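You operate a simulated robot arm through the tools that you are given. There is no shell and no other tool. Be economical: measure what you need, move in short steps, check, and stop when the job is done.

You are at the controls of a simulated robot arm. One attempt, no reset.

TASK
Stop the pump, take the black hose off the outlet and plug the socket.
Fine: air off, then the outlet valve shut, before the levers; hose end in its holder; both levers down on the yellow plug; leave all else as it is.

It is judged by the outcome, as a careful person would: the job done as asked, and still so three seconds after it is handed in. It fails if anything else is knocked over, pushed out of place, dropped, spilled or broken.

THE ROBOT
A 7-joint arm with a two-finger parallel gripper on a trunk, on a base that drives. Base frame: it is fixed to the floor where the robot stands at the start and does not move with it; the origin is under the middle of the robot, x ahead of it, y to its left, z up. Units: cm, degrees, N and s.
With the tool pointing down near the work surface it reaches from about 10 to 72 cm from the robot's upright axis, wherever it stands. Its first joint turns from -166.0 to 166.0 degrees. Places, roughly: air valve handle [80, 0, 120]; black holder [10, 70, 40]; black hose end (6x10x16 cm) [30, 50, 70]; left outlet lever [20, 60, 60]; outlet socket [30, 50, 60]; outlet valve handle [20, 50, 50]; right outlet lever [30, 50, 60]; yellow plug (6x6x11 cm) [20, -40, 80]. Payload 1.57 kg.
The tool frame sits at the grasp point between the pads (the TCP): z along the fingers, y along the line on which they close. The tips reach 3 cm beyond it. The gripper opens to 11 cm. The fingers are 2.4 cm wide and 1.2 cm thick; the gripper's body (4.8 by 11.2 cm) begins 7.8 cm behind the TCP.
Orientation is told as [roll, pitch, yaw] about the base's x, y, z axes, in that order, counted from this pose: with the fingers straight down and closing along the base's y, the tool's x points along the base's -x, its y along +y and its z along -z.

THE INTERFACE
- The arm moves only by the tool apply_moves. Its argument "rows" is a list of rows, each a list of 3 entries, a list of its own where there are three numbers: the shift along the tool's x, y, z in cm, then the turn, a rotation vector about the tool's x, y, z in degrees, then the opening, from 0 (shut) to 1 (fully open). In form: [[[x, y, z], [ax, ay, az], hand], ...]. A call has 1 to 8 rows; each row shifts and turns the commanded pose from where the row before left it, along the tool's axes as they then stand. Rows are played at 5 a second. More than 5 cm and 8.6 degrees between two rows, or a gripper value outside its range, and nothing of the call is played. Where a pose cannot be reached the arm comes as near as it can. A force on the tool above 70 N (or 10 N above the force at the start of the call, whichever is more), or a blocked arm, ends the call early, and 0.2 s more pass. Each finger travels about 4.5 cm/s and halts on what it meets, pressing with about 28 N; the grip force reading is that of the motor and also rises with nothing between the fingers. The clock runs only during rows and for 0.2 s after the last one: add rows that do not move to give the fingers time. The reply holds the time, the measured pose of the TCP, the force on the tool along the base axes, the opening and the grip force, in the units named above and with some noise, with the torque about the TCP (base axes, N m) and any sound that the robot's microphone picked up.
- Cameras (640 x 400 px; columns grow to the right, rows downward): "scene" is now at [1.35, 15.19, 159.67]; the picture's right is [-0.01, -1.00, 0.00], its down [-0.81, 0.01, -0.59] and it looks along [0.59, -0.01, -0.81] (base axes); focal length 224 px, centre (320, 200). "wrist" rides on the gripper at [7, 1.6, -14.1] in the tool frame; the picture's right is [-0.23, 0.97, 0.00], its down [-0.85, -0.20, -0.48] and it looks along [-0.47, -0.11, 0.88] (tool axes); focal length 222 px, centre (320, 200). There is no depth. A picture from a camera that has moved, and an enlarged one, comes with that camera's place and axes in the base frame and with its lens.
- get_image(camera): a new picture of that camera. It takes no simulated time.
- raise_lower(by): slides the trunk up (or, below 0, down) by that many cm; the arm and the scene camera ride with it, the base frame stays. It gives what a move gives, with no picture.
- roll_base(legs): drives the robot by 1 to 6 legs, each [ahead, turn to the left] in cm and degrees, along the robot's own axes; the way and the turn of a leg run together, so that a leg with both is an arc; at most 150 cm and 180 degrees a leg. The arm and the cameras ride along, it lands a little off, and it stops where it bumps. It gives what a move gives.
- head_to(pan, tilt): turns the head with the scene camera to pan (to the left, within 155 degrees either way) and tilt (down, from -29 to 69), counted from straight ahead of the robot. It gives what a move gives.
- inspect(camera, box): a new picture of the part [left, top, right, bottom] of that camera's present view, enlarged. It takes no simulated time.
- close_job(): hands the job in; it is judged then, once.

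Work in short steps. Places have to be worked out from the pictures, the camera data and where the tool is seen: move nearer, look again, correct. Check each grasp and each placing, and mend what went wrong. You have 120 turns and 90 pictures in all, those below and enlarged ones among them. Open the gripper and draw the arm clear of the work before you hand the job in, unless the task says otherwise; then end with one line.

The tools are called after "Request:" by a JSON object that holds its "name" and its "arguments". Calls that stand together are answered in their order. apply_moves: Moves the arm, as the interface text tells. Its arguments: {"type":"object","properties":{"rows":{"type":"array","items":{"type":"array"}}},"required":["rows"]} The other tools are called the same way: raise_lower (by) slides the trunk up or down; roll_base (legs) drives the base; head_to (pan, tilt) turns the head that bears the scene camera; get_image (camera) takes a picture; inspect (camera, box) takes an enlarged picture of a part of a camera's view; close_job () hands the job in.

At the start:

```text
time: 0.0
tcp_pos: [28.38, 30.62, 139.07]
tool_rot: [0.0, 0.0, 0.0]
wrist_force: [0.7, -0.8, 0.3]
ft_torque: [0.01, -0.02, 0.0]
grip_width: 10.99
finger_force: 0.1
trunk travel left (down, up): [-54.5, 4.5]
robot x, y, heading: [-0.0, -0.15, -0.1]
head pan, tilt: [-0.8, 53.8]
```

scene: 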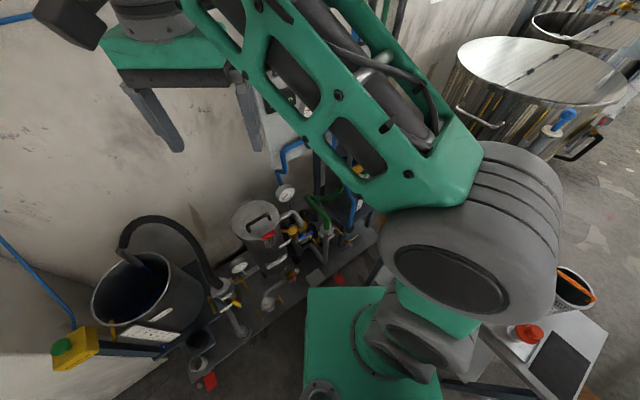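
wrist: 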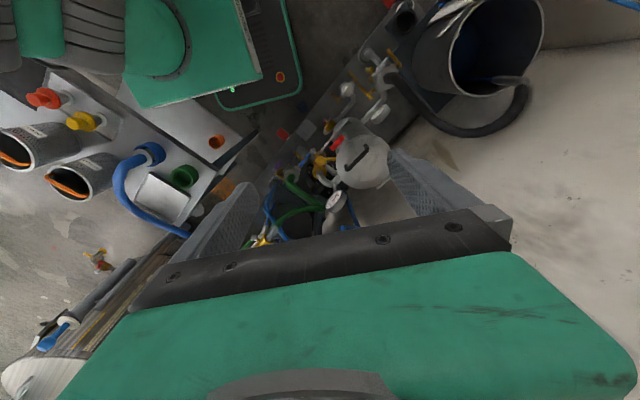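

I'll enlarge parts of the current views to identify the pump, valves, hose and plug.

Request:
{"name": "inspect", "arguments": {"camera": "scene", "box": [60, 180, 400, 400]}}

Request:
{"name": "inspect", "arguments": {"camera": "wrist", "box": [230, 0, 550, 200]}}

Request:
{"name": "inspect", "arguments": {"camera": "wrist", "box": [0, 50, 320, 260]}}

```text
1.82 times, centred on (230, 290) of scene
camera zoom: at [1.35, 15.19, 159.67], right [-0.01, -1.0, 0.0], down [-0.81, 0.01, -0.59], along [0.59, -0.01, -0.81], focal length 406 px, centre (484, 36)
```

zoom: 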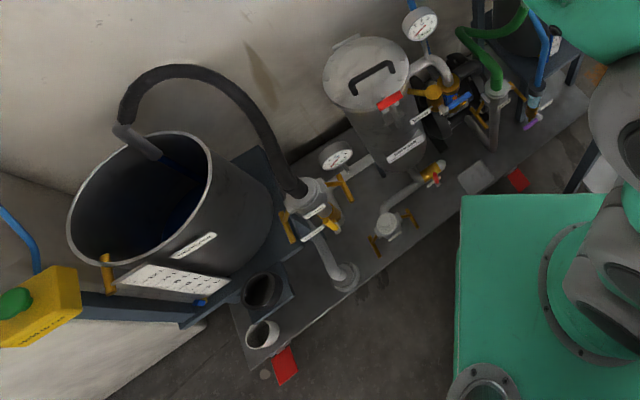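

```text
2.00 times, centred on (390, 100) of wrist
camera zoom: at [21.41, 32.34, 153.3], right [0.23, 0.97, 0.0], down [0.85, -0.2, 0.48], along [0.47, -0.11, -0.88], focal length 444 px, centre (180, 400)
```

zoom: 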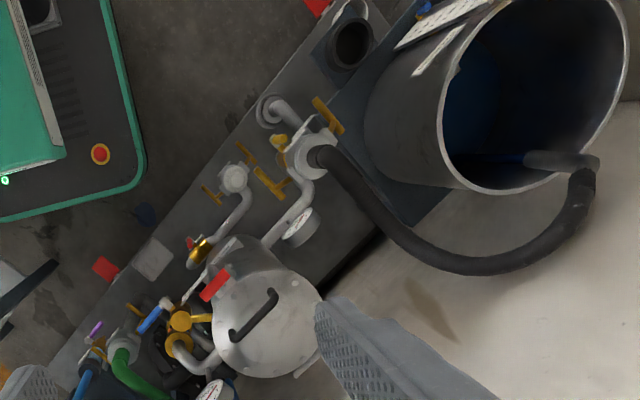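

```text
1.90 times, centred on (160, 155) of wrist
camera zoom: at [21.41, 32.34, 153.3], right [0.23, 0.97, 0.0], down [0.85, -0.2, 0.48], along [0.47, -0.11, -0.88], focal length 423 px, centre (625, 286)
```

zoom: 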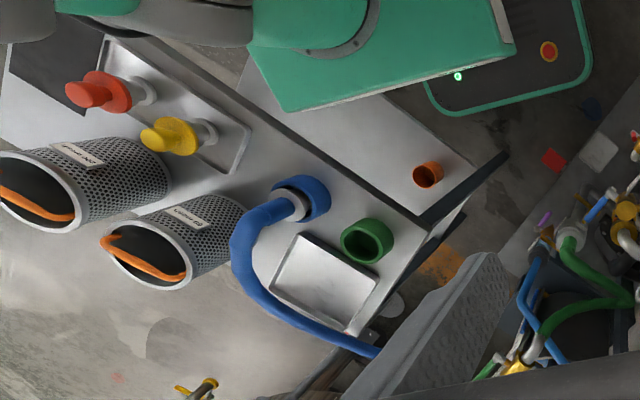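

The air valve should be near [80,0,120] on the wall; I turn the head towards it for a look, the arm may obstruct.

Request:
{"name": "head_to", "arguments": {"pan": 0, "tilt": 25}}

Request:
{"name": "get_image", "arguments": {"camera": "scene"}}

```text
time: 0.9
tcp_pos: [28.45, 30.57, 139.18]
tool_rot: [0.0, 0.0, 0.0]
wrist_force: [0.2, 0.2, 0.4]
ft_torque: [-0.04, 0.02, 0.01]
grip_width: 11.0
finger_force: 0.1
trunk travel left (down, up): [-54.5, 4.5]
robot x, y, heading: [-0.14, 0.05, 0.0]
head pan, tilt: [0.0, 25.0]
```

```text
84 pictures are left
camera scene: at [3.23, 15.29, 163.92], right [0.0, -1.0, 0.0], down [-0.42, 0.0, -0.91], along [0.91, 0.0, -0.42], focal length 224 px, centre (320, 200)
```

scene: 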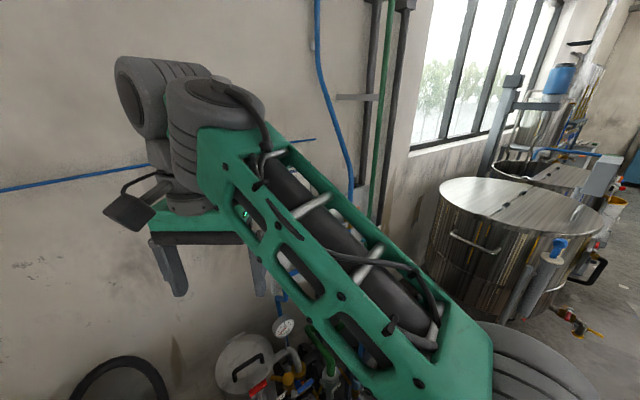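

The air valve hides behind the arm. I tilt the tool forward so the wrist camera can see the wall.

Request:
{"name": "apply_moves", "arguments": {"rows": [[[0, 0, 0], [0, -8.5, 0], 1], [[0, 0, 0], [0, -8.5, 0], 1], [[0, 0, 0], [0, -8.5, 0], 1], [[0, 0, 0], [0, -8.5, 0], 1], [[0, 0, 0], [0, -8.5, 0], 1], [[0, 0, 0], [0, -8.5, 0], 1]]}}

Request:
{"name": "get_image", "arguments": {"camera": "wrist"}}

Request:
{"name": "get_image", "arguments": {"camera": "scene"}}

```text
time: 2.3
tcp_pos: [29.85, 29.55, 139.49]
tool_rot: [1.6, -32.3, -0.1]
wrist_force: [-0.1, -0.8, 0.5]
ft_torque: [0.02, -0.02, 0.01]
grip_width: 11.01
finger_force: 0.0
out of reach, approached as far as the arm can: row 4, 5, 6
trunk travel left (down, up): [-54.5, 4.5]
robot x, y, heading: [0.1, 0.21, -0.1]
head pan, tilt: [0.0, 25.0]
```

```text
83 pictures are left
camera wrist: at [16.39, 30.97, 147.77], right [0.18, 0.97, 0.14], down [0.47, -0.21, 0.86], along [0.86, -0.09, -0.5], focal length 222 px, centre (320, 200)
```

wrist: 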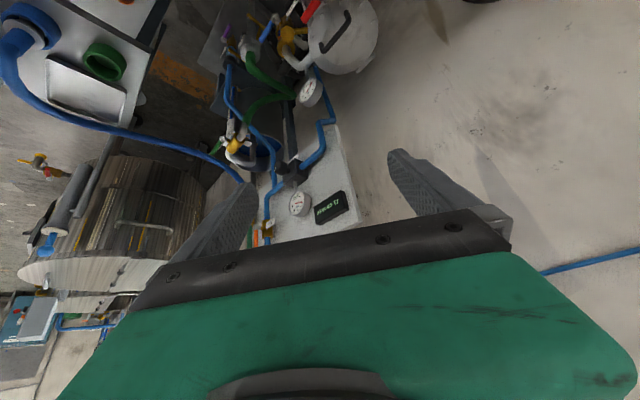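

```text
82 pictures are left
camera scene: at [3.22, 15.26, 163.93], right [0.0, -1.0, 0.0], down [-0.42, 0.0, -0.91], along [0.91, 0.0, -0.42], focal length 224 px, centre (320, 200)
```

scene: 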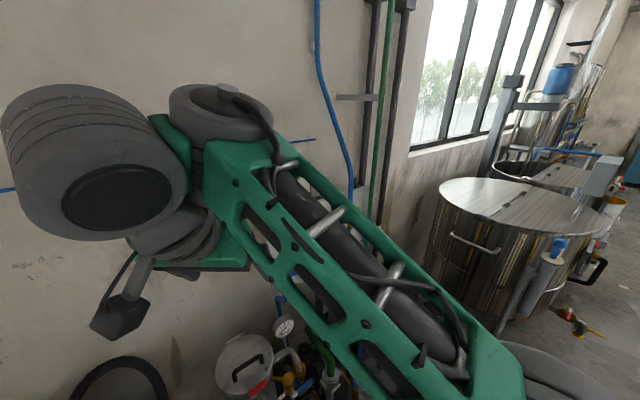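

The wrist shows a white air panel with gauge. I enlarge it.

Request:
{"name": "inspect", "arguments": {"camera": "wrist", "box": [180, 0, 400, 260]}}

```text
1.54 times, centred on (290, 130) of wrist
camera zoom: at [16.39, 30.97, 147.77], right [0.18, 0.97, 0.14], down [0.47, -0.21, 0.86], along [0.86, -0.09, -0.5], focal length 342 px, centre (366, 308)
```

zoom: 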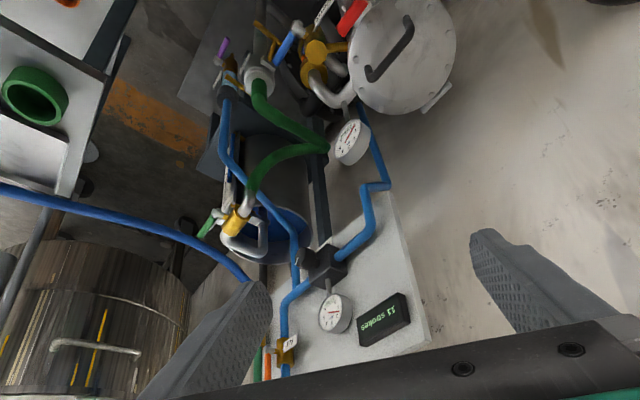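

Valve body with a tag seems around [80, 5, 117]. I move the tool forward/down along its axis to gain reach and then pitch further.

Request:
{"name": "apply_moves", "arguments": {"rows": [[[0, -2, 4], [0, 0, 0], 1], [[0, -2, 4], [0, 0, 0], 1], [[0, -2, 4], [0, 0, 0], 1], [[0, -2, 0], [0, 0, 0], 1]]}}

Request:
{"name": "get_image", "arguments": {"camera": "wrist"}}

Request:
{"name": "get_image", "arguments": {"camera": "scene"}}

```text
time: 3.3
tcp_pos: [36.27, 22.02, 129.85]
tool_rot: [1.4, -32.0, 0.0]
wrist_force: [-0.3, 0.1, 0.3]
ft_torque: [0.02, 0.01, -0.02]
grip_width: 10.99
finger_force: 0.0
out of reach, approached as far as the arm can: row 4
trunk travel left (down, up): [-54.5, 4.5]
robot x, y, heading: [0.01, -0.21, 0.0]
head pan, tilt: [0.0, 25.0]
```

```text
80 pictures are left
camera wrist: at [22.85, 23.29, 138.15], right [0.18, 0.97, 0.14], down [0.47, -0.21, 0.86], along [0.86, -0.09, -0.5], focal length 222 px, centre (320, 200)
```

wrist: 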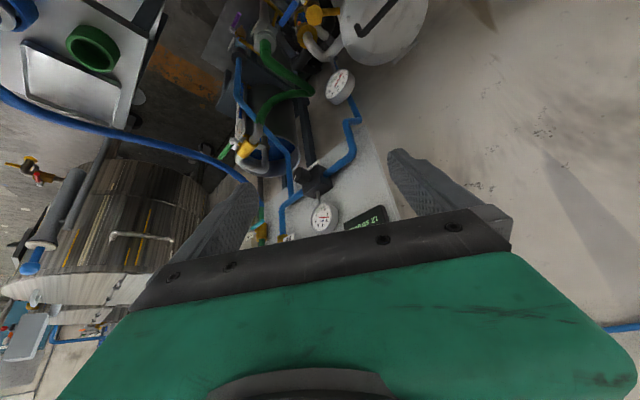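

```text
79 pictures are left
camera scene: at [3.18, 15.19, 163.94], right [0.0, -1.0, 0.0], down [-0.42, 0.0, -0.91], along [0.91, 0.0, -0.42], focal length 224 px, centre (320, 200)
```

scene: 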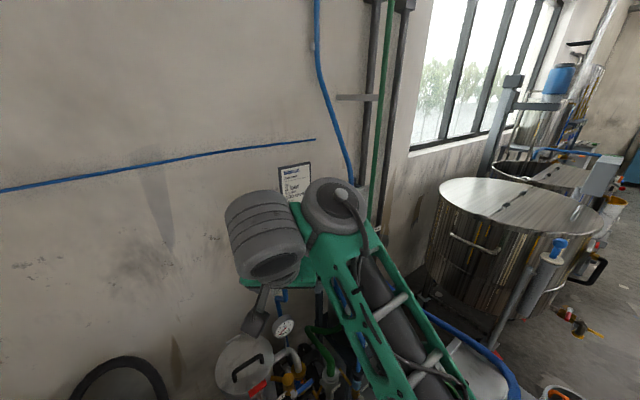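

The wrist runs into a limit so close in; I reach further ahead and pitch again gradually.

Request:
{"name": "apply_moves", "arguments": {"rows": [[[-3, 0, 3], [0, 0, 0], 1], [[-3, 0, 3], [0, -5, 0], 1], [[-3, 0, 3], [0, -5, 0], 1], [[0, 0, 0], [0, -5, 0], 1], [[0, 0, 0], [0, -5, 0], 1]]}}

Request:
{"name": "get_image", "arguments": {"camera": "wrist"}}

Request:
{"name": "get_image", "arguments": {"camera": "scene"}}

```text
time: 4.5
tcp_pos: [34.38, 16.86, 141.9]
tool_rot: [0.9, -50.0, 0.5]
wrist_force: [-0.5, 0.0, 0.9]
ft_torque: [0.01, -0.01, 0.01]
grip_width: 10.98
finger_force: 0.0
out of reach, approached as far as the arm can: row 1, 2, 3, 4, 5
trunk travel left (down, up): [-54.5, 4.5]
robot x, y, heading: [0.02, -0.11, 0.1]
head pan, tilt: [0.0, 25.0]
```

```text
78 pictures are left
camera wrist: at [19.09, 18.26, 145.51], right [0.13, 0.97, 0.18], down [0.19, -0.21, 0.96], along [0.97, -0.09, -0.21], focal length 222 px, centre (320, 200)
```

wrist: 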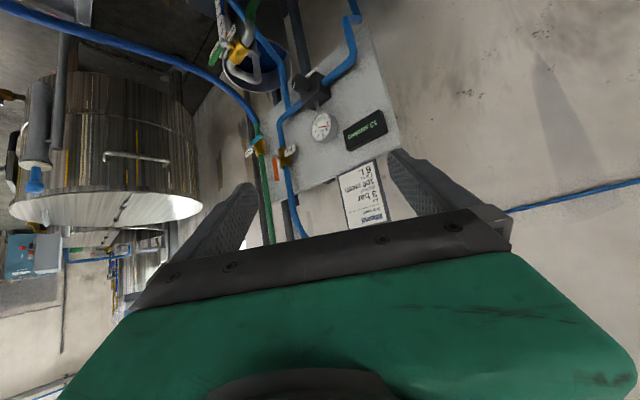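

```text
77 pictures are left
camera scene: at [3.13, 15.22, 164.17], right [0.0, -1.0, 0.0], down [-0.42, 0.0, -0.91], along [0.91, 0.0, -0.42], focal length 224 px, centre (320, 200)
```

scene: 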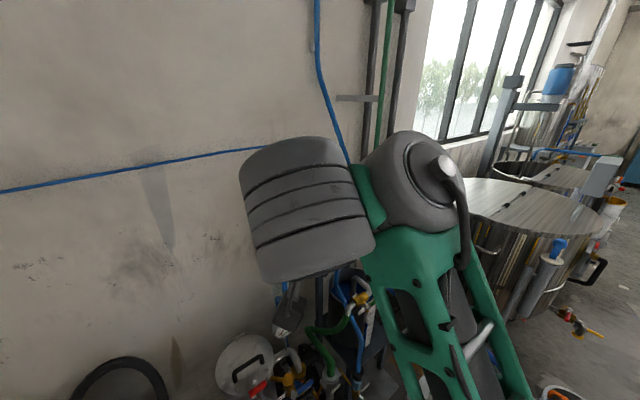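

Now the air valve with an orange handle is visible near (275,158); enlarging.

Request:
{"name": "inspect", "arguments": {"camera": "wrist", "box": [220, 60, 400, 240]}}

```text
2.22 times, centred on (310, 150) of wrist
camera zoom: at [19.09, 18.26, 145.51], right [0.13, 0.97, 0.18], down [0.19, -0.21, 0.96], along [0.97, -0.09, -0.21], focal length 494 px, centre (342, 311)
```

zoom: 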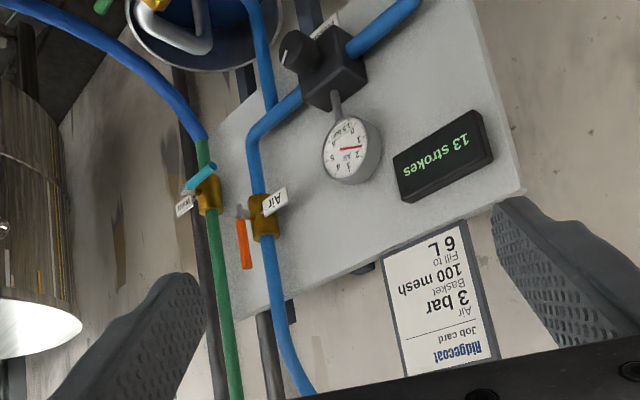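

Air handle: pivot ≈ [85,0.5,113], pointing up to z≈122 (open, along the pipe), on a wall panel slanted ~45°. I check the floor around the base before driving closer.

Request:
{"name": "head_to", "arguments": {"pan": 0, "tilt": 66}}

Request:
{"name": "get_image", "arguments": {"camera": "scene"}}

Request:
{"name": "head_to", "arguments": {"pan": -60, "tilt": 50}}

Request:
{"name": "get_image", "arguments": {"camera": "scene"}}

```text
time: 5.6
tcp_pos: [34.4, 16.79, 141.75]
tool_rot: [1.2, -50.2, 0.2]
wrist_force: [0.6, -1.1, -0.6]
ft_torque: [0.01, 0.02, -0.02]
grip_width: 11.01
finger_force: 0.0
trunk travel left (down, up): [-54.5, 4.5]
robot x, y, heading: [0.19, 0.27, 0.3]
head pan, tilt: [0.0, 66.0]
```

```text
75 pictures are left
camera scene: at [-0.04, 15.28, 158.22], right [0.0, -1.0, 0.0], down [-0.91, 0.0, -0.41], along [0.41, 0.0, -0.91], focal length 224 px, centre (320, 200)
```

scene: 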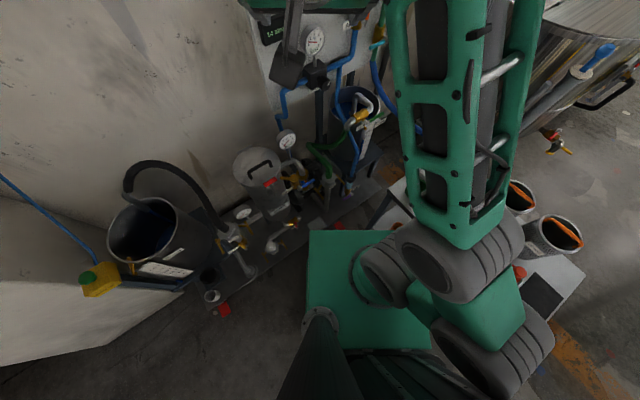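

```text
time: 6.9
tcp_pos: [34.31, 16.74, 141.9]
tool_rot: [1.4, -50.5, 0.0]
wrist_force: [0.4, -0.6, -0.9]
ft_torque: [0.0, 0.0, 0.01]
grip_width: 11.0
finger_force: 0.0
trunk travel left (down, up): [-54.5, 4.5]
robot x, y, heading: [0.09, -0.6, 0.1]
head pan, tilt: [-60.0, 50.0]
```

```text
74 pictures are left
camera scene: at [-2.13, 8.62, 160.15], right [-0.87, -0.5, 0.0], down [-0.38, 0.66, -0.64], along [0.32, -0.56, -0.77], focal length 224 px, centre (320, 200)
```

scene: 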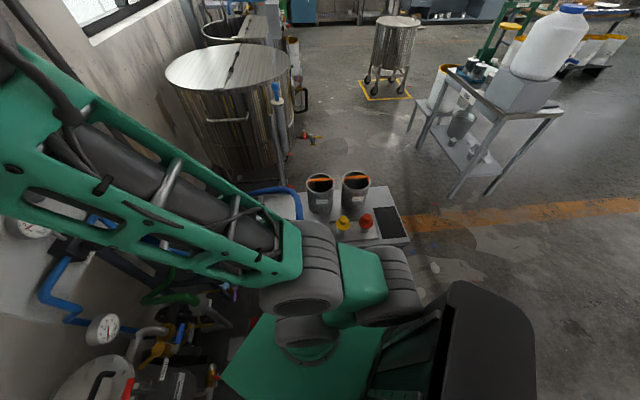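

The base is hemmed in between the skid and table, but the arm axis is at the origin so a horizontal tool may reach x≈83. I advance while pitching up.

Request:
{"name": "apply_moves", "arguments": {"rows": [[[0, -2, 4], [0, -8, 0], 0.3], [[0, -2, 4], [0, -8, 0], 0], [[0, -2, 4], [0, -8, 0], 0], [[0, -2, 4], [0, -8, 0], 0], [[0, -2, 4], [0, -8, 0], 0]]}}

Request:
{"name": "head_to", "arguments": {"pan": 0, "tilt": 30}}

Request:
{"name": "get_image", "arguments": {"camera": "scene"}}

Request:
{"name": "get_image", "arguments": {"camera": "wrist"}}

```text
time: 7.5
tcp_pos: [30.45, 27.22, 140.79]
tool_rot: [2.6, -48.3, 33.4]
wrist_force: [0.7, 0.3, -0.4]
ft_torque: [0.0, 0.02, 0.01]
grip_width: 6.51
finger_force: 0.2
out of reach, approached as far as the arm can: row 1, 2
trunk travel left (down, up): [-54.5, 4.5]
robot x, y, heading: [-0.22, 0.16, 0.0]
head pan, tilt: [-60.0, 50.0]
stopped in row 2: the arm was blocked; the commanded pose is now the measured one
```

```text
time: 8.8
tcp_pos: [29.95, 27.2, 141.41]
tool_rot: [2.8, -48.7, 33.6]
wrist_force: [0.7, -0.5, 0.1]
ft_torque: [0.03, 0.01, 0.0]
grip_width: 0.02
finger_force: 21.3
trunk travel left (down, up): [-54.5, 4.5]
robot x, y, heading: [-0.17, 0.0, -0.2]
head pan, tilt: [0.0, 30.0]
```

```text
73 pictures are left
camera scene: at [3.06, 15.28, 163.12], right [0.0, -1.0, 0.0], down [-0.5, 0.0, -0.87], along [0.87, 0.0, -0.5], focal length 224 px, centre (320, 200)
```

scene: 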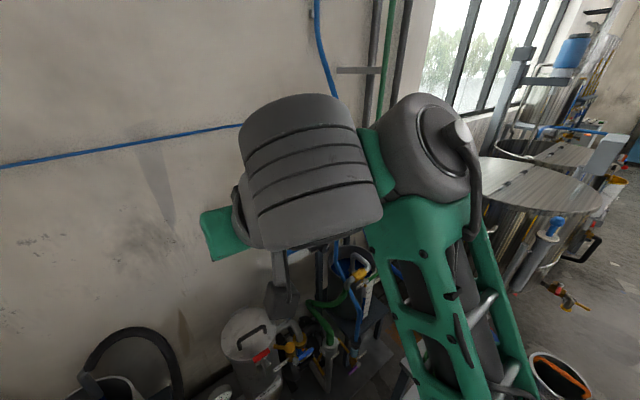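

```text
72 pictures are left
camera wrist: at [16.75, 19.6, 145.48], right [-0.44, 0.87, 0.2], down [0.3, -0.07, 0.95], along [0.85, 0.48, -0.23], focal length 222 px, centre (320, 200)
```

wrist: 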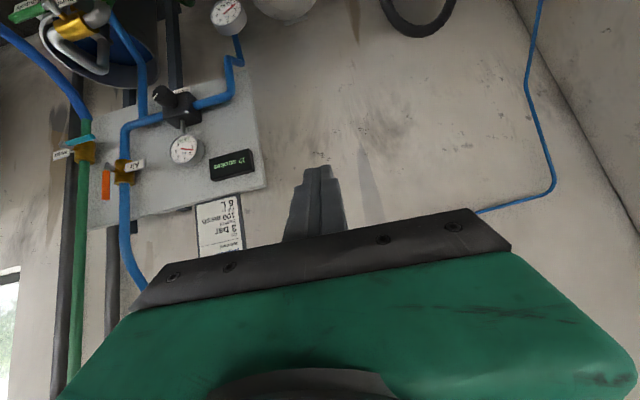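

Blocked by joint limits: too folded. I lower the pitch again while extending outward, then will pitch up at longer reach.

Request:
{"name": "apply_moves", "arguments": {"rows": [[[-1.5, -1, 2], [3, 6, 2.6], 0], [[-1.5, -1, 2], [3, 6, 2.6], 0], [[-1.5, -1, 2], [3, 6, 2.6], 0], [[-2, -1, 2], [3, 6, 2.6], 0], [[-2, 0, 1.5], [3, 4, 2.6], 0], [[-3, 0, 1.5], [2, 0, 2.6], 0]]}}

```text
time: 10.2
tcp_pos: [46.32, 30.08, 138.83]
tool_rot: [-4.4, -21.3, 14.6]
wrist_force: [-0.8, 0.6, -0.1]
ft_torque: [-0.01, 0.01, 0.01]
grip_width: 0.0
finger_force: 21.3
trunk travel left (down, up): [-54.5, 4.5]
robot x, y, heading: [0.26, -0.2, 0.1]
head pan, tilt: [0.0, 30.0]
```

Reachable now. I continue outward towards [65,15,129].

Request:
{"name": "apply_moves", "arguments": {"rows": [[[-1.6, -3.2, 2.4], [0, 0, 0], 0], [[-1.6, -3.2, 2.4], [0, 0, 0], 0], [[-1.6, -3.2, 2.4], [0, -3, 0], 0], [[-1.6, -3.2, 2.4], [0, -4, 0], 0], [[-1.6, -3.2, 2.4], [0, -6, 0], 0], [[-1.6, -3.2, 2.4], [0, -6, 0], 0]]}}

Request:
{"name": "get_image", "arguments": {"camera": "scene"}}

```text
time: 11.6
tcp_pos: [68.1, 14.69, 134.56]
tool_rot: [-5.2, -40.2, 16.4]
wrist_force: [0.6, -0.2, 0.0]
ft_torque: [0.01, 0.02, 0.04]
grip_width: 0.0
finger_force: 21.3
out of reach, approached as far as the arm can: row 5, 6
trunk travel left (down, up): [-54.5, 4.5]
robot x, y, heading: [0.12, 0.2, -0.1]
head pan, tilt: [0.0, 30.0]
```

```text
71 pictures are left
camera scene: at [3.37, 15.25, 163.12], right [0.0, -1.0, 0.0], down [-0.5, 0.0, -0.86], along [0.86, 0.0, -0.5], focal length 224 px, centre (320, 200)
```

scene: 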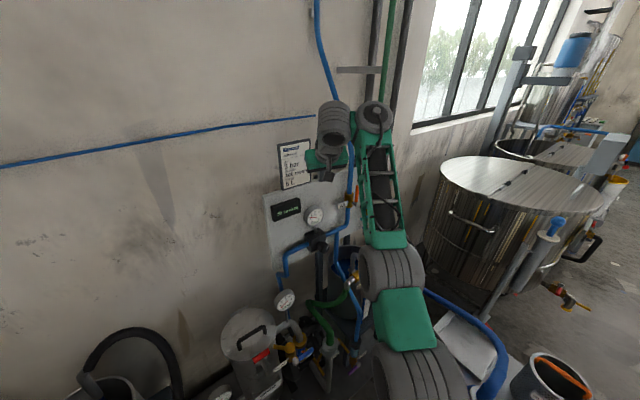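

Good unobstructed view. I enlarge the air valve.

Request:
{"name": "inspect", "arguments": {"camera": "scene", "box": [255, 100, 415, 260]}}

Request:
{"name": "inspect", "arguments": {"camera": "wrist", "box": [100, 0, 420, 240]}}

```text
2.50 times, centred on (335, 180) of scene
camera zoom: at [3.37, 15.25, 163.12], right [0.0, -1.0, 0.0], down [-0.5, 0.0, -0.86], along [0.86, 0.0, -0.5], focal length 559 px, centre (282, 250)
```

zoom: 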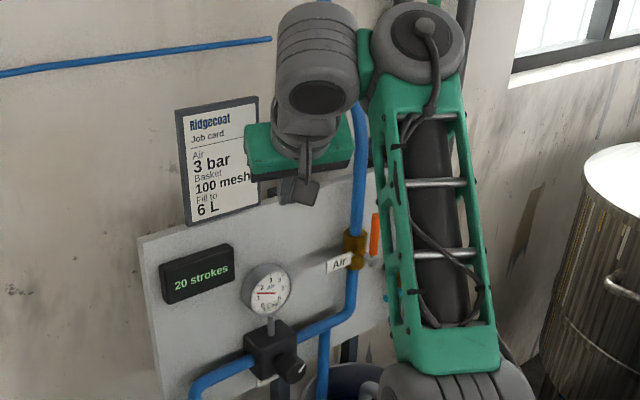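

```text
1.67 times, centred on (260, 120) of wrist
camera zoom: at [53.54, 13.53, 140.69], right [-0.05, 1.0, 0.08], down [0.37, -0.05, 0.93], along [0.93, 0.08, -0.36], focal length 370 px, centre (420, 333)
```

zoom: 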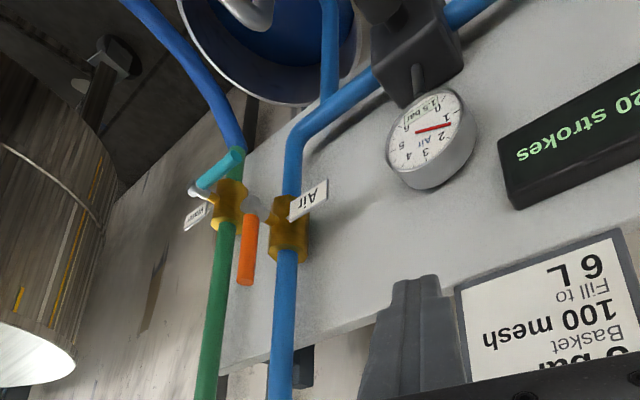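

Body ≈ [86.7,3,115]; handle stands up from its pivot ≈[84.5,0.2,115] to z≈122, panel normal ≈(-0.82,-0.58). The closed water valve beside points panel-left, so I plan to push the air handle left from its right side. First move right/down so the forearm levels out.

Request:
{"name": "apply_moves", "arguments": {"rows": [[[1.8, -3.3, 0.6], [0, 0, 0], 0], [[1.8, -3.3, 0.6], [0, 0, 0], 0], [[1.8, -3.3, 0.6], [0, 0, 0], 0], [[1.8, -3.3, 0.6], [0, 0, 0], 0], [[1.8, -3.3, 0.6], [0, 0, 0], 0]]}}

Request:
{"name": "apply_moves", "arguments": {"rows": [[[0, 0, 0], [0, -6, 0], 0], [[0, 0, 0], [0, -6, 0], 0], [[0, 0, 0], [0, -6, 0], 0]]}}

Request:
{"name": "get_image", "arguments": {"camera": "scene"}}

```text
time: 12.8
tcp_pos: [71.86, -2.63, 131.34]
tool_rot: [-5.3, -40.3, 16.5]
wrist_force: [0.1, 0.3, 0.0]
ft_torque: [0.06, -0.02, 0.01]
grip_width: 0.02
finger_force: 21.0
out of reach, approached as far as the arm can: row 1, 2, 3, 4, 5
trunk travel left (down, up): [-54.5, 4.5]
robot x, y, heading: [0.15, 0.03, -0.2]
head pan, tilt: [0.0, 30.0]
```

```text
time: 13.6
tcp_pos: [72.6, -2.66, 132.25]
tool_rot: [-5.6, -45.8, 17.2]
wrist_force: [-0.1, 0.5, -0.3]
ft_torque: [-0.01, -0.01, 0.01]
grip_width: 0.0
finger_force: 21.1
out of reach, approached as far as the arm can: row 1, 2, 3
trunk travel left (down, up): [-54.5, 4.5]
robot x, y, heading: [0.04, 0.07, -0.1]
head pan, tilt: [0.0, 30.0]
```

```text
68 pictures are left
camera scene: at [3.05, 15.3, 163.13], right [0.0, -1.0, 0.0], down [-0.5, 0.0, -0.87], along [0.87, 0.0, -0.5], focal length 224 px, centre (320, 200)
```

scene: 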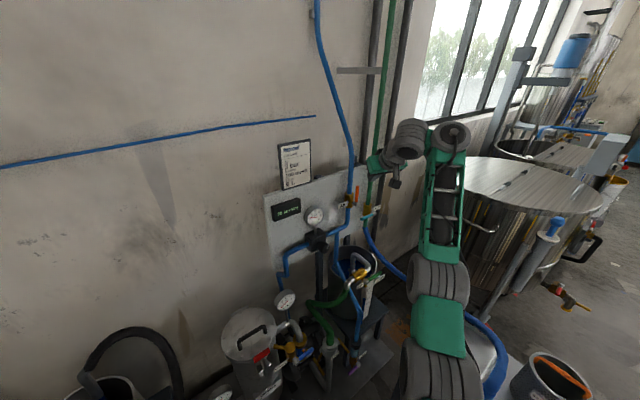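

The arm is near a limit of its stretched shape. I come back ~8 cm and down 12 before pitching up.

Request:
{"name": "apply_moves", "arguments": {"rows": [[[3.5, 0.5, 0.7], [0, 0, 0], 0], [[3.5, 0.5, 0.7], [0, 0, 0], 0], [[3.5, 0.5, 0.7], [0, 0, 0], 0], [[3.5, 0.5, 0.7], [0, 0, 0], 0]]}}

Request:
{"name": "apply_moves", "arguments": {"rows": [[[0, 0, 0], [0, -7, 0], 0], [[0, 0, 0], [0, -7, 0], 0], [[0, 0, 0], [0, -7, 0], 0]]}}

```text
time: 14.6
tcp_pos: [72.62, -2.67, 132.31]
tool_rot: [-5.6, -45.8, 17.3]
wrist_force: [-0.2, -0.5, 0.1]
ft_torque: [0.01, 0.01, 0.02]
grip_width: 0.0
finger_force: 21.2
out of reach, approached as far as the arm can: row 1, 2, 3, 4
trunk travel left (down, up): [-54.5, 4.5]
robot x, y, heading: [0.28, 0.08, -0.2]
head pan, tilt: [0.0, 30.0]
```

```text
time: 15.4
tcp_pos: [72.69, -2.63, 132.42]
tool_rot: [-5.7, -45.8, 17.3]
wrist_force: [-0.7, -0.9, 0.0]
ft_torque: [-0.02, 0.02, 0.02]
grip_width: 0.0
finger_force: 21.6
out of reach, approached as far as the arm can: row 1, 2, 3
trunk travel left (down, up): [-54.5, 4.5]
robot x, y, heading: [-0.14, -0.19, 0.1]
head pan, tilt: [0.0, 30.0]
```

The solver is stuck at some joint limit. I look closely at the arm to see which joint.

Request:
{"name": "inspect", "arguments": {"camera": "scene", "box": [340, 90, 540, 400]}}

```text
1.29 times, centred on (440, 245) of scene
camera zoom: at [3.08, 15.28, 163.13], right [0.0, -1.0, 0.0], down [-0.5, 0.0, -0.87], along [0.87, 0.0, -0.5], focal length 288 px, centre (165, 142)
```

zoom: 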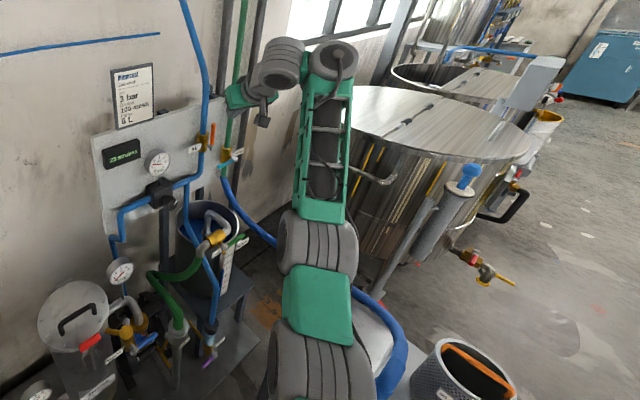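

I test whether retracting along the tool with a downward pitch frees the arm.

Request:
{"name": "apply_moves", "arguments": {"rows": [[[0, 0, -4], [0, 6, 0], 0], [[0, 0, -4], [0, 6, 0], 0], [[0, 0, -4], [0, 6, 0], 0]]}}

Request:
{"name": "apply_moves", "arguments": {"rows": [[[4, 0, 0], [0, 6, 0], 0], [[4, 0, 0], [0, 6, 0], 0], [[3, 0, 3], [0, 0, 0], 0]]}}

```text
time: 16.2
tcp_pos: [63.02, -6.74, 135.97]
tool_rot: [-4.5, -30.6, 15.6]
wrist_force: [0.7, 1.1, -1.5]
ft_torque: [-0.06, 0.07, -0.01]
grip_width: 0.02
finger_force: 21.0
out of reach, approached as far as the arm can: row 2, 3
trunk travel left (down, up): [-54.5, 4.5]
robot x, y, heading: [-0.07, -0.06, 0.1]
head pan, tilt: [0.0, 30.0]
```

```text
time: 17.0
tcp_pos: [53.8, -9.44, 128.8]
tool_rot: [-4.5, -19.5, 14.8]
wrist_force: [1.5, -0.9, -10.8]
ft_torque: [0.14, -0.27, 0.1]
grip_width: 0.02
finger_force: 21.5
out of reach, approached as far as the arm can: row 2
trunk travel left (down, up): [-54.5, 4.5]
robot x, y, heading: [-0.07, 0.09, 0.0]
head pan, tilt: [0.0, 30.0]
```

Moving again. I go down with small steps and watch the force.

Request:
{"name": "apply_moves", "arguments": {"rows": [[[0, 0, 0], [0, 0, 0], 0], [[1.0, 0, 3], [0, 0, 0], 0], [[1.0, 0, 3], [0, 0, 0], 0], [[1, 0, 3], [0, 0, 0], 0]]}}

Request:
{"name": "get_image", "arguments": {"camera": "scene"}}

```text
time: 18.0
tcp_pos: [54.21, -10.05, 118.91]
tool_rot: [-4.3, -19.0, 14.5]
wrist_force: [0.4, -0.3, -0.3]
ft_torque: [0.03, -0.03, 0.01]
grip_width: 0.0
finger_force: 20.8
trunk travel left (down, up): [-54.5, 4.5]
robot x, y, heading: [-0.17, -0.11, -0.1]
head pan, tilt: [0.0, 30.0]
```

```text
66 pictures are left
camera scene: at [3.01, 15.31, 163.13], right [0.0, -1.0, 0.0], down [-0.5, 0.0, -0.87], along [0.87, 0.0, -0.5], focal length 224 px, centre (320, 200)
```

scene: 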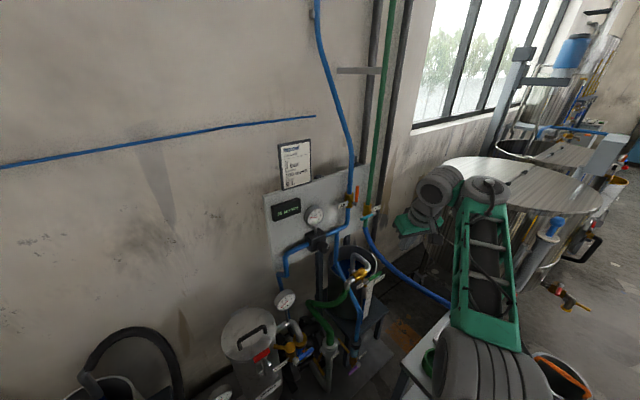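

Free now. I pitch up here at z≈119 in steps.

Request:
{"name": "apply_moves", "arguments": {"rows": [[[0, 0, 0], [0, -7, 0], 0], [[0, 0, 0], [0, -7, 0], 0], [[0, 0, 0], [0, -7, 0], 0], [[0, 0, 0], [0, -7, 0], 0], [[0, 0, 0], [0, -7, 0], 0]]}}

Request:
{"name": "get_image", "arguments": {"camera": "scene"}}

```text
time: 19.2
tcp_pos: [59.51, -14.32, 127.11]
tool_rot: [-6.9, -53.8, 18.7]
wrist_force: [1.0, -1.1, -0.5]
ft_torque: [0.06, 0.0, 0.0]
grip_width: 0.0
finger_force: 20.9
out of reach, approached as far as the arm can: row 1, 2, 3, 4
trunk travel left (down, up): [-54.5, 4.5]
robot x, y, heading: [0.26, -0.37, 0.0]
head pan, tilt: [0.0, 30.0]
```

```text
65 pictures are left
camera scene: at [3.11, 15.23, 163.14], right [0.0, -1.0, 0.0], down [-0.5, 0.0, -0.87], along [0.87, 0.0, -0.5], focal length 224 px, centre (320, 200)
```

scene: 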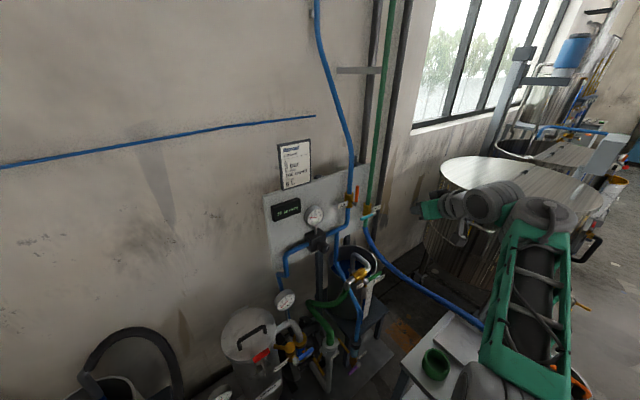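

It got to -54° and the last row was reachable. I keep pitching slowly.

Request:
{"name": "apply_moves", "arguments": {"rows": [[[0, 0, 0], [0, -5, 0], 0], [[0, 0, 0], [0, -5, 0], 0], [[0, 0, 0], [0, -5, 0], 0], [[0, 0, 0], [0, -5, 0], 0], [[0, 0, 0], [0, -5, 0], 0], [[0, 0, 0], [0, 0, 0], 0]]}}

Request:
{"name": "get_image", "arguments": {"camera": "scene"}}

```text
time: 20.6
tcp_pos: [59.66, -14.27, 126.2]
tool_rot: [-15.1, -78.0, 28.2]
wrist_force: [-0.1, 1.1, -0.3]
ft_torque: [0.01, 0.0, 0.01]
grip_width: 0.0
finger_force: 21.1
trunk travel left (down, up): [-54.5, 4.5]
robot x, y, heading: [0.36, 0.08, 0.1]
head pan, tilt: [0.0, 30.0]
```

```text
64 pictures are left
camera scene: at [3.07, 15.27, 163.13], right [0.0, -1.0, 0.0], down [-0.5, 0.0, -0.87], along [0.87, 0.0, -0.5], focal length 224 px, centre (320, 200)
```

scene: 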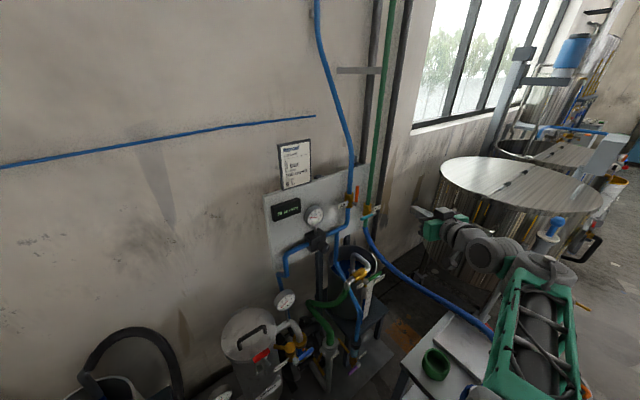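

Now pitched to -78° with the tool nearly horizontal, pointing about [.96,.22,-.2]. I advance to roughly [77,-7,121] and then yaw a little towards the panel.

Request:
{"name": "apply_moves", "arguments": {"rows": [[[0.25, 0.7, 3.8], [0, 0, 0], 0], [[0.25, 0.7, 3.8], [0, 0, 0], 0], [[0.25, 0.7, 3.8], [0, 0, 0], 0], [[0.25, 0.7, 3.8], [-5, 0, -1], 0], [[0.25, 0.7, 3.8], [-5, 0, -1], 0], [[0, 0, 0], [-5, 0, -1], 0]]}}

Request:
{"name": "get_image", "arguments": {"camera": "scene"}}

Request:
{"name": "get_image", "arguments": {"camera": "wrist"}}

```text
time: 22.0
tcp_pos: [76.7, -6.56, 122.02]
tool_rot: [-17.7, -77.3, 46.0]
wrist_force: [0.5, 0.3, -1.3]
ft_torque: [0.01, -0.03, -0.01]
grip_width: 0.0
finger_force: 21.4
trunk travel left (down, up): [-54.5, 4.5]
robot x, y, heading: [0.1, -0.33, -0.1]
head pan, tilt: [0.0, 30.0]
```

```text
63 pictures are left
camera scene: at [3.11, 15.26, 163.13], right [0.0, -1.0, 0.0], down [-0.5, 0.0, -0.87], along [0.87, 0.0, -0.5], focal length 224 px, centre (320, 200)
```

scene: 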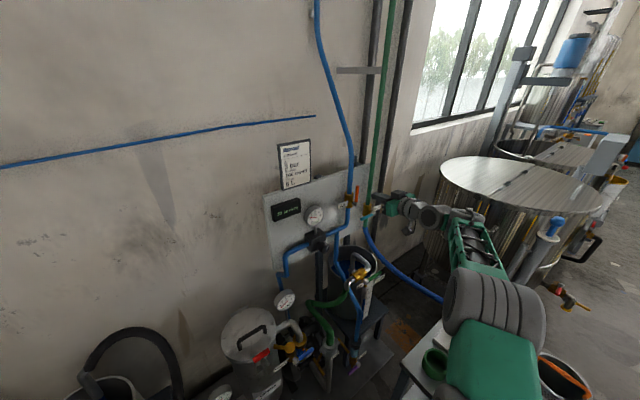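

```text
62 pictures are left
camera wrist: at [62.56, -12.61, 118.02], right [-0.43, 0.89, 0.16], down [-0.19, -0.26, 0.95], along [0.88, 0.38, 0.28], focal length 222 px, centre (320, 200)
```

wrist: 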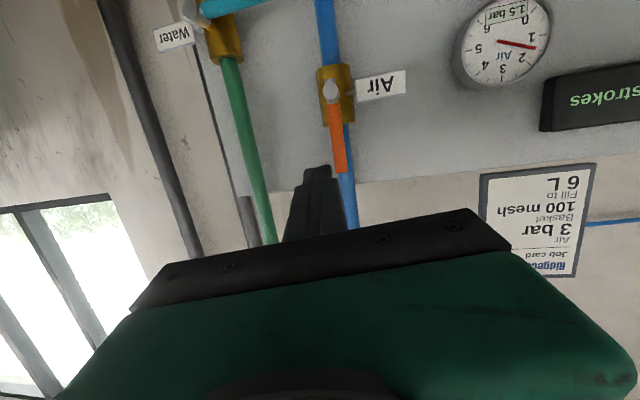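

Excellent view: finger is just right of the handle, about 6 cm short of it. I shift 1 cm right and advance 5 cm, then look.

Request:
{"name": "apply_moves", "arguments": {"rows": [[[0, -1, 0], [0, 0, 0], 0], [[0, 0, 2.5], [0, 0, 0], 0], [[0, 0, 2.5], [0, 0, 0], 0]]}}

Request:
{"name": "get_image", "arguments": {"camera": "wrist"}}

Request:
{"name": "inspect", "arguments": {"camera": "scene", "box": [310, 160, 430, 240]}}

```text
time: 22.8
tcp_pos: [81.5, -5.17, 120.78]
tool_rot: [-17.5, -77.3, 45.9]
wrist_force: [1.1, 0.6, 1.1]
ft_torque: [0.02, 0.01, -0.01]
grip_width: 0.0
finger_force: 21.7
trunk travel left (down, up): [-54.5, 4.5]
robot x, y, heading: [0.23, 0.35, 0.1]
head pan, tilt: [0.0, 30.0]
```

```text
61 pictures are left
camera wrist: at [67.32, -11.19, 116.93], right [-0.43, 0.89, 0.16], down [-0.19, -0.26, 0.95], along [0.88, 0.38, 0.28], focal length 222 px, centre (320, 200)
```

wrist: 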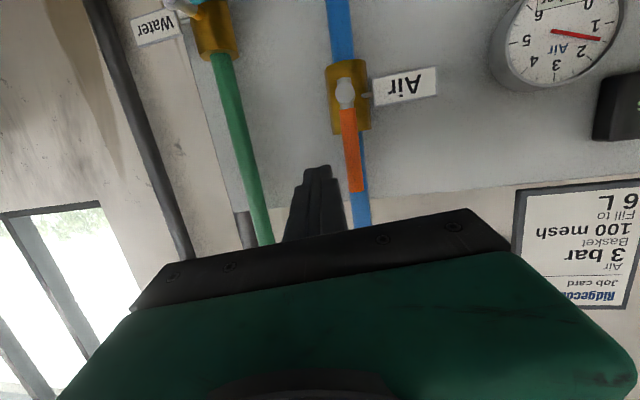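

```text
5.00 times, centred on (370, 200) of scene
camera zoom: at [3.12, 15.31, 163.13], right [0.0, -1.0, 0.0], down [-0.5, 0.0, -0.87], along [0.87, 0.0, -0.5], focal length 1118 px, centre (70, 200)
```

zoom: 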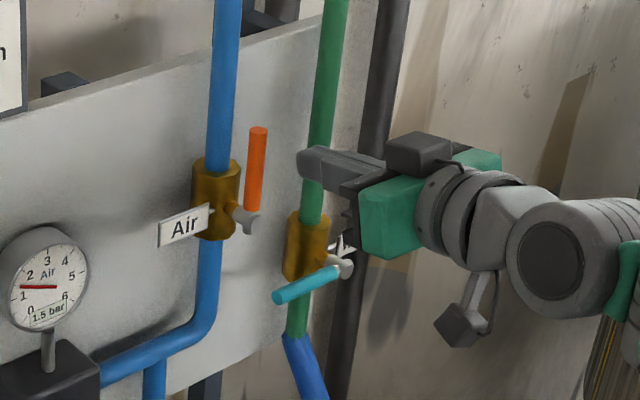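

Handle tip triangulates to [84.5,0,122.4]. I advance 2.8 cm, then push left in small steps.

Request:
{"name": "apply_moves", "arguments": {"rows": [[[0, 0, 2.8], [0, 0, 0], 0], [[0, 1, 0], [0, 0, 0], 0], [[0, 1, 0], [0, 0, 0], 0], [[0, 1, 0], [0, 0, 0], 0]]}}

Request:
{"name": "inspect", "arguments": {"camera": "scene", "box": [310, 160, 430, 240]}}

```text
time: 23.8
tcp_pos: [82.84, -2.51, 120.51]
tool_rot: [-19.1, -77.6, 46.1]
wrist_force: [35.2, -35.8, 15.0]
ft_torque: [0.44, -0.22, -1.52]
grip_width: 0.01
finger_force: 21.3
trunk travel left (down, up): [-54.5, 4.5]
robot x, y, heading: [0.33, -0.15, -0.7]
head pan, tilt: [0.0, 30.0]
```

```text
5.00 times, centred on (370, 200) of scene
camera zoom: at [3.66, 14.62, 163.21], right [-0.01, -1.0, 0.0], down [-0.5, 0.01, -0.86], along [0.86, -0.01, -0.5], focal length 1118 px, centre (70, 200)
```

zoom: 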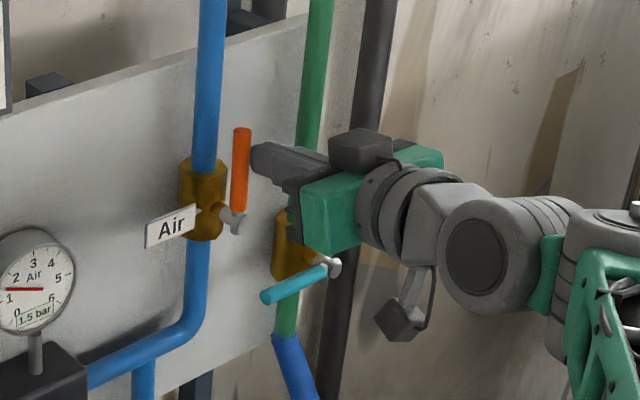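

~50 N and the handle did not turn: a stop on that side. I retract, go round to the handle's left and push right instead.

Request:
{"name": "apply_moves", "arguments": {"rows": [[[0, -1, 0], [0, 0, 0], 0], [[0, 0, -4.5], [0, 0, 0], 0], [[0, 3, 0], [0, 0, 0], 0], [[0, 3, 0], [0, 0, 0], 0], [[0, 0, 0], [0, 0, 0], 0]]}}

Request:
{"name": "get_image", "arguments": {"camera": "wrist"}}

```text
time: 25.0
tcp_pos: [75.89, 1.17, 120.64]
tool_rot: [-17.7, -77.3, 46.0]
wrist_force: [0.0, 0.4, 0.3]
ft_torque: [-0.03, 0.0, 0.0]
grip_width: 0.0
finger_force: 20.8
trunk travel left (down, up): [-54.5, 4.5]
robot x, y, heading: [-0.06, 0.03, -0.0]
head pan, tilt: [0.0, 30.0]
```

```text
58 pictures are left
camera wrist: at [61.82, -4.91, 116.74], right [-0.43, 0.89, 0.16], down [-0.19, -0.26, 0.95], along [0.88, 0.38, 0.28], focal length 222 px, centre (320, 200)
```

wrist: 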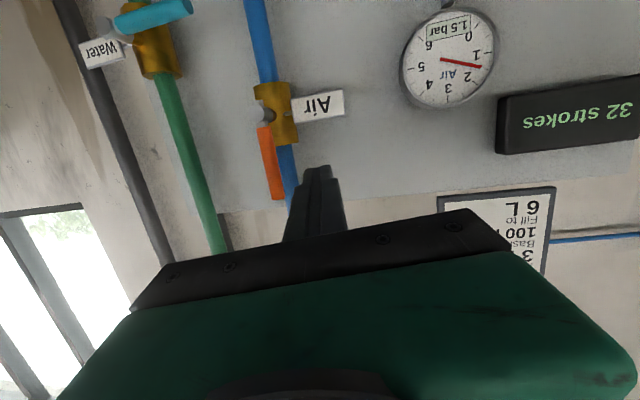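

Finger is now left of the handle. I advance 4.7 cm (clear of the pipe) and push right gently.

Request:
{"name": "apply_moves", "arguments": {"rows": [[[0, 0, 2.4], [0, 0, 0], 0], [[0, 0, 2.3], [0, 0, 0], 0], [[0, -1.5, 0], [0, 0, 0], 0], [[0, -1.5, 0], [0, 0, 0], 0], [[0, -1, 0], [0, 0, 0], 0], [[0, -1, 0], [0, 0, 0], 0]]}}

Request:
{"name": "inspect", "arguments": {"camera": "scene", "box": [310, 160, 430, 240]}}

```text
time: 26.4
tcp_pos: [82.47, -1.34, 120.22]
tool_rot: [-18.1, -77.3, 46.0]
wrist_force: [-0.7, 0.5, 0.4]
ft_torque: [0.03, 0.03, 0.07]
grip_width: 0.0
finger_force: 20.7
trunk travel left (down, up): [-54.5, 4.5]
robot x, y, heading: [-0.18, -0.54, -0.1]
head pan, tilt: [0.0, 30.0]
```

```text
5.00 times, centred on (370, 200) of scene
camera zoom: at [3.05, 15.25, 163.14], right [0.0, -1.0, 0.0], down [-0.5, 0.0, -0.87], along [0.87, 0.0, -0.5], focal length 1118 px, centre (70, 200)
```

zoom: 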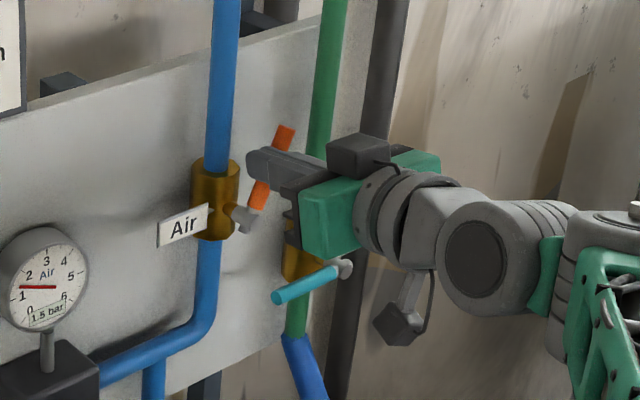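

It turns right freely. I follow the arc to bring it to horizontal.

Request:
{"name": "apply_moves", "arguments": {"rows": [[[0, -1.2, 0], [0, 0, 0], 0], [[0.3, -1.2, 0], [0, 0, 0], 0], [[0.5, -1.1, 0], [0, 0, 0], 0], [[0.7, -0.9, 0], [0, 0, 0], 0], [[0.8, -0.6, 0], [0, 0, 0], 0]]}}

Request:
{"name": "inspect", "arguments": {"camera": "scene", "box": [310, 160, 430, 240]}}

```text
time: 27.6
tcp_pos: [84.59, -5.99, 118.24]
tool_rot: [-17.8, -77.2, 45.8]
wrist_force: [-0.4, -1.0, -0.7]
ft_torque: [-0.01, -0.01, 0.01]
grip_width: 0.0
finger_force: 21.5
trunk travel left (down, up): [-54.5, 4.5]
robot x, y, heading: [-0.12, -0.06, 0.4]
head pan, tilt: [0.0, 30.0]
```

```text
5.00 times, centred on (370, 200) of scene
camera zoom: at [3.08, 15.25, 163.13], right [0.0, -1.0, 0.0], down [-0.5, 0.0, -0.87], along [0.87, 0.0, -0.5], focal length 1118 px, centre (70, 200)
```

zoom: 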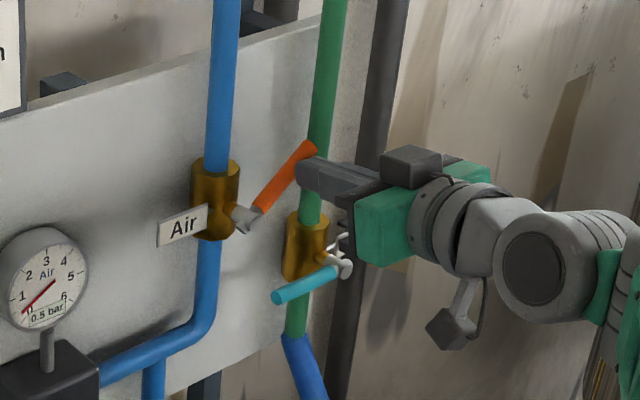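

Air gauge drops (0.5 bar) but the finger slipped off at ~50°. I go back above the handle, a bit deeper, and push it down the rest.

Request:
{"name": "apply_moves", "arguments": {"rows": [[[0, 0, -3], [0, 0, 0], 0], [[-3, 3.1, 0], [0, 0, 0], 0], [[0, 0, 4.1], [0, 0, 0], 0], [[0, -1, 0.1], [0, 0, 0], 0], [[0.7, -0.8, 0.1], [0, 0, 0], 0], [[0.8, -0.8, 0.1], [0, 0, 0], 0], [[0.8, -0.7, 0.1], [0, 0, 0], 0]]}}

Request:
{"name": "inspect", "arguments": {"camera": "scene", "box": [310, 160, 430, 240]}}

```text
time: 29.2
tcp_pos: [86.11, -5.27, 118.57]
tool_rot: [-17.9, -77.4, 45.9]
wrist_force: [1.0, 0.9, -0.4]
ft_torque: [-0.01, 0.02, 0.02]
grip_width: 0.01
finger_force: 21.6
trunk travel left (down, up): [-54.5, 4.5]
robot x, y, heading: [0.01, 0.13, 0.2]
head pan, tilt: [0.0, 30.0]
```

```text
5.00 times, centred on (370, 200) of scene
camera zoom: at [3.07, 15.28, 163.13], right [0.0, -1.0, 0.0], down [-0.5, 0.0, -0.87], along [0.87, 0.0, -0.5], focal length 1118 px, centre (70, 200)
```

zoom: 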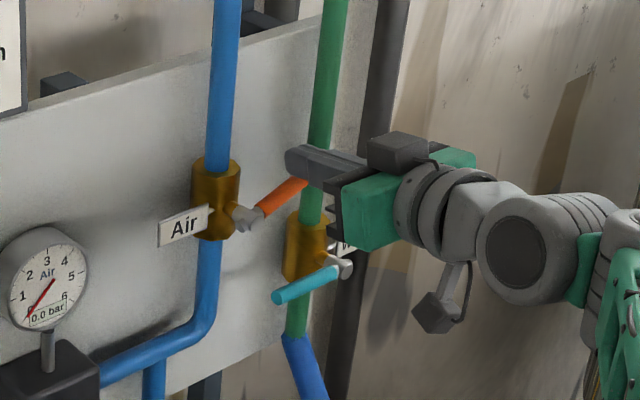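

Gauge reads 0.0 bar; handle nearly horizontal. I push down a bit more to its stop.

Request:
{"name": "apply_moves", "arguments": {"rows": [[[0.7, 0, 0.1], [0, 0, 0], 0], [[0.6, 0, 0], [0, 0, 0], 0], [[0.5, 0, 0], [0, 0, 0], 0], [[0.4, 0, 0], [0, 0, 0], 0]]}}

Request:
{"name": "inspect", "arguments": {"camera": "scene", "box": [310, 160, 430, 240]}}

```text
time: 30.2
tcp_pos: [85.77, -5.67, 116.6]
tool_rot: [-18.2, -77.2, 46.3]
wrist_force: [2.2, -0.4, 4.7]
ft_torque: [0.07, -0.15, 0.02]
grip_width: 0.01
finger_force: 20.9
trunk travel left (down, up): [-54.5, 4.5]
robot x, y, heading: [-0.12, -0.28, -0.3]
head pan, tilt: [0.0, 30.0]
```

```text
5.00 times, centred on (370, 200) of scene
camera zoom: at [3.06, 15.28, 163.14], right [0.0, -1.0, 0.0], down [-0.5, 0.0, -0.87], along [0.87, 0.0, -0.5], focal length 1118 px, centre (70, 200)
```

zoom: 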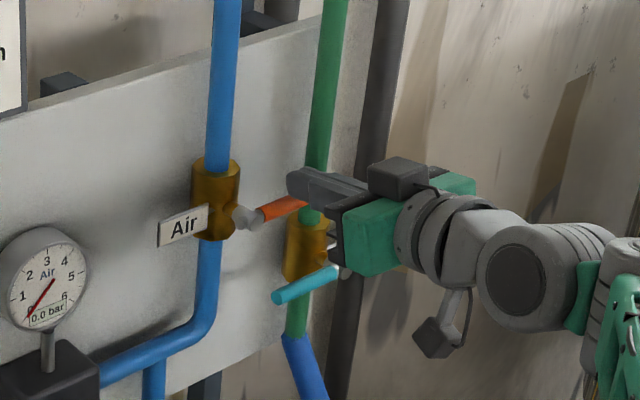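

Handle is horizontal, gauge 0.0. I retract straight back.

Request:
{"name": "apply_moves", "arguments": {"rows": [[[-0.5, 0, 0], [0, 0, 0], 0], [[0, 0, -4], [0, 0, 0], 0], [[0, 0, -4], [0, 0, 0], 0], [[0, 0, -4], [0, 0, 0], 0]]}}

Request:
{"name": "get_image", "arguments": {"camera": "wrist"}}

Request:
{"name": "head_to", "arguments": {"pan": 20, "tilt": 58}}

Request:
{"name": "get_image", "arguments": {"camera": "scene"}}

```text
time: 31.2
tcp_pos: [75.46, -11.0, 119.34]
tool_rot: [-17.6, -77.4, 45.7]
wrist_force: [0.1, -0.1, -0.4]
ft_torque: [0.02, 0.0, 0.02]
grip_width: 0.0
finger_force: 21.1
trunk travel left (down, up): [-54.5, 4.5]
robot x, y, heading: [0.23, 0.16, 0.0]
head pan, tilt: [0.0, 30.0]
```

```text
53 pictures are left
camera wrist: at [61.35, -16.99, 115.43], right [-0.43, 0.89, 0.16], down [-0.19, -0.26, 0.95], along [0.88, 0.38, 0.28], focal length 222 px, centre (320, 200)
```

wrist: 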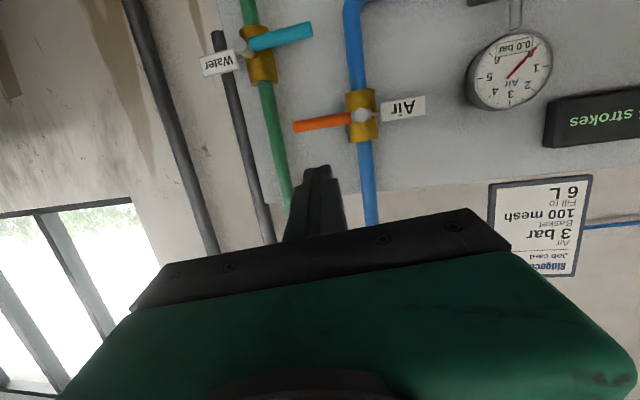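

```text
time: 32.1
tcp_pos: [75.46, -10.91, 119.41]
tool_rot: [-17.8, -77.3, 46.1]
wrist_force: [-1.1, -0.4, 0.2]
ft_torque: [-0.01, 0.01, -0.04]
grip_width: 0.02
finger_force: 21.2
trunk travel left (down, up): [-54.5, 4.5]
robot x, y, heading: [0.21, 0.2, -0.2]
head pan, tilt: [20.0, 58.0]
```

```text
52 pictures are left
camera scene: at [0.5, 17.62, 159.16], right [0.34, -0.94, 0.0], down [-0.8, -0.29, -0.53], along [0.5, 0.18, -0.85], focal length 224 px, centre (320, 200)
```

scene: 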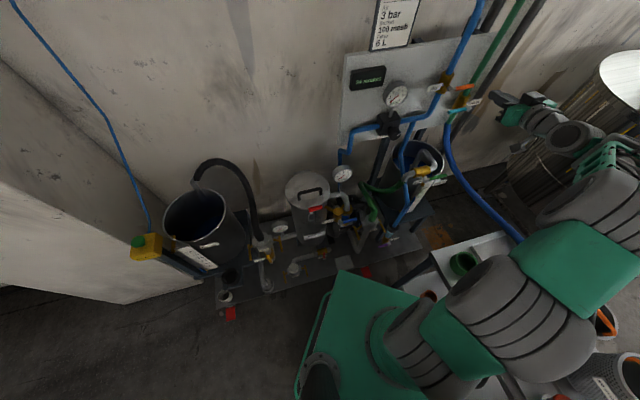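

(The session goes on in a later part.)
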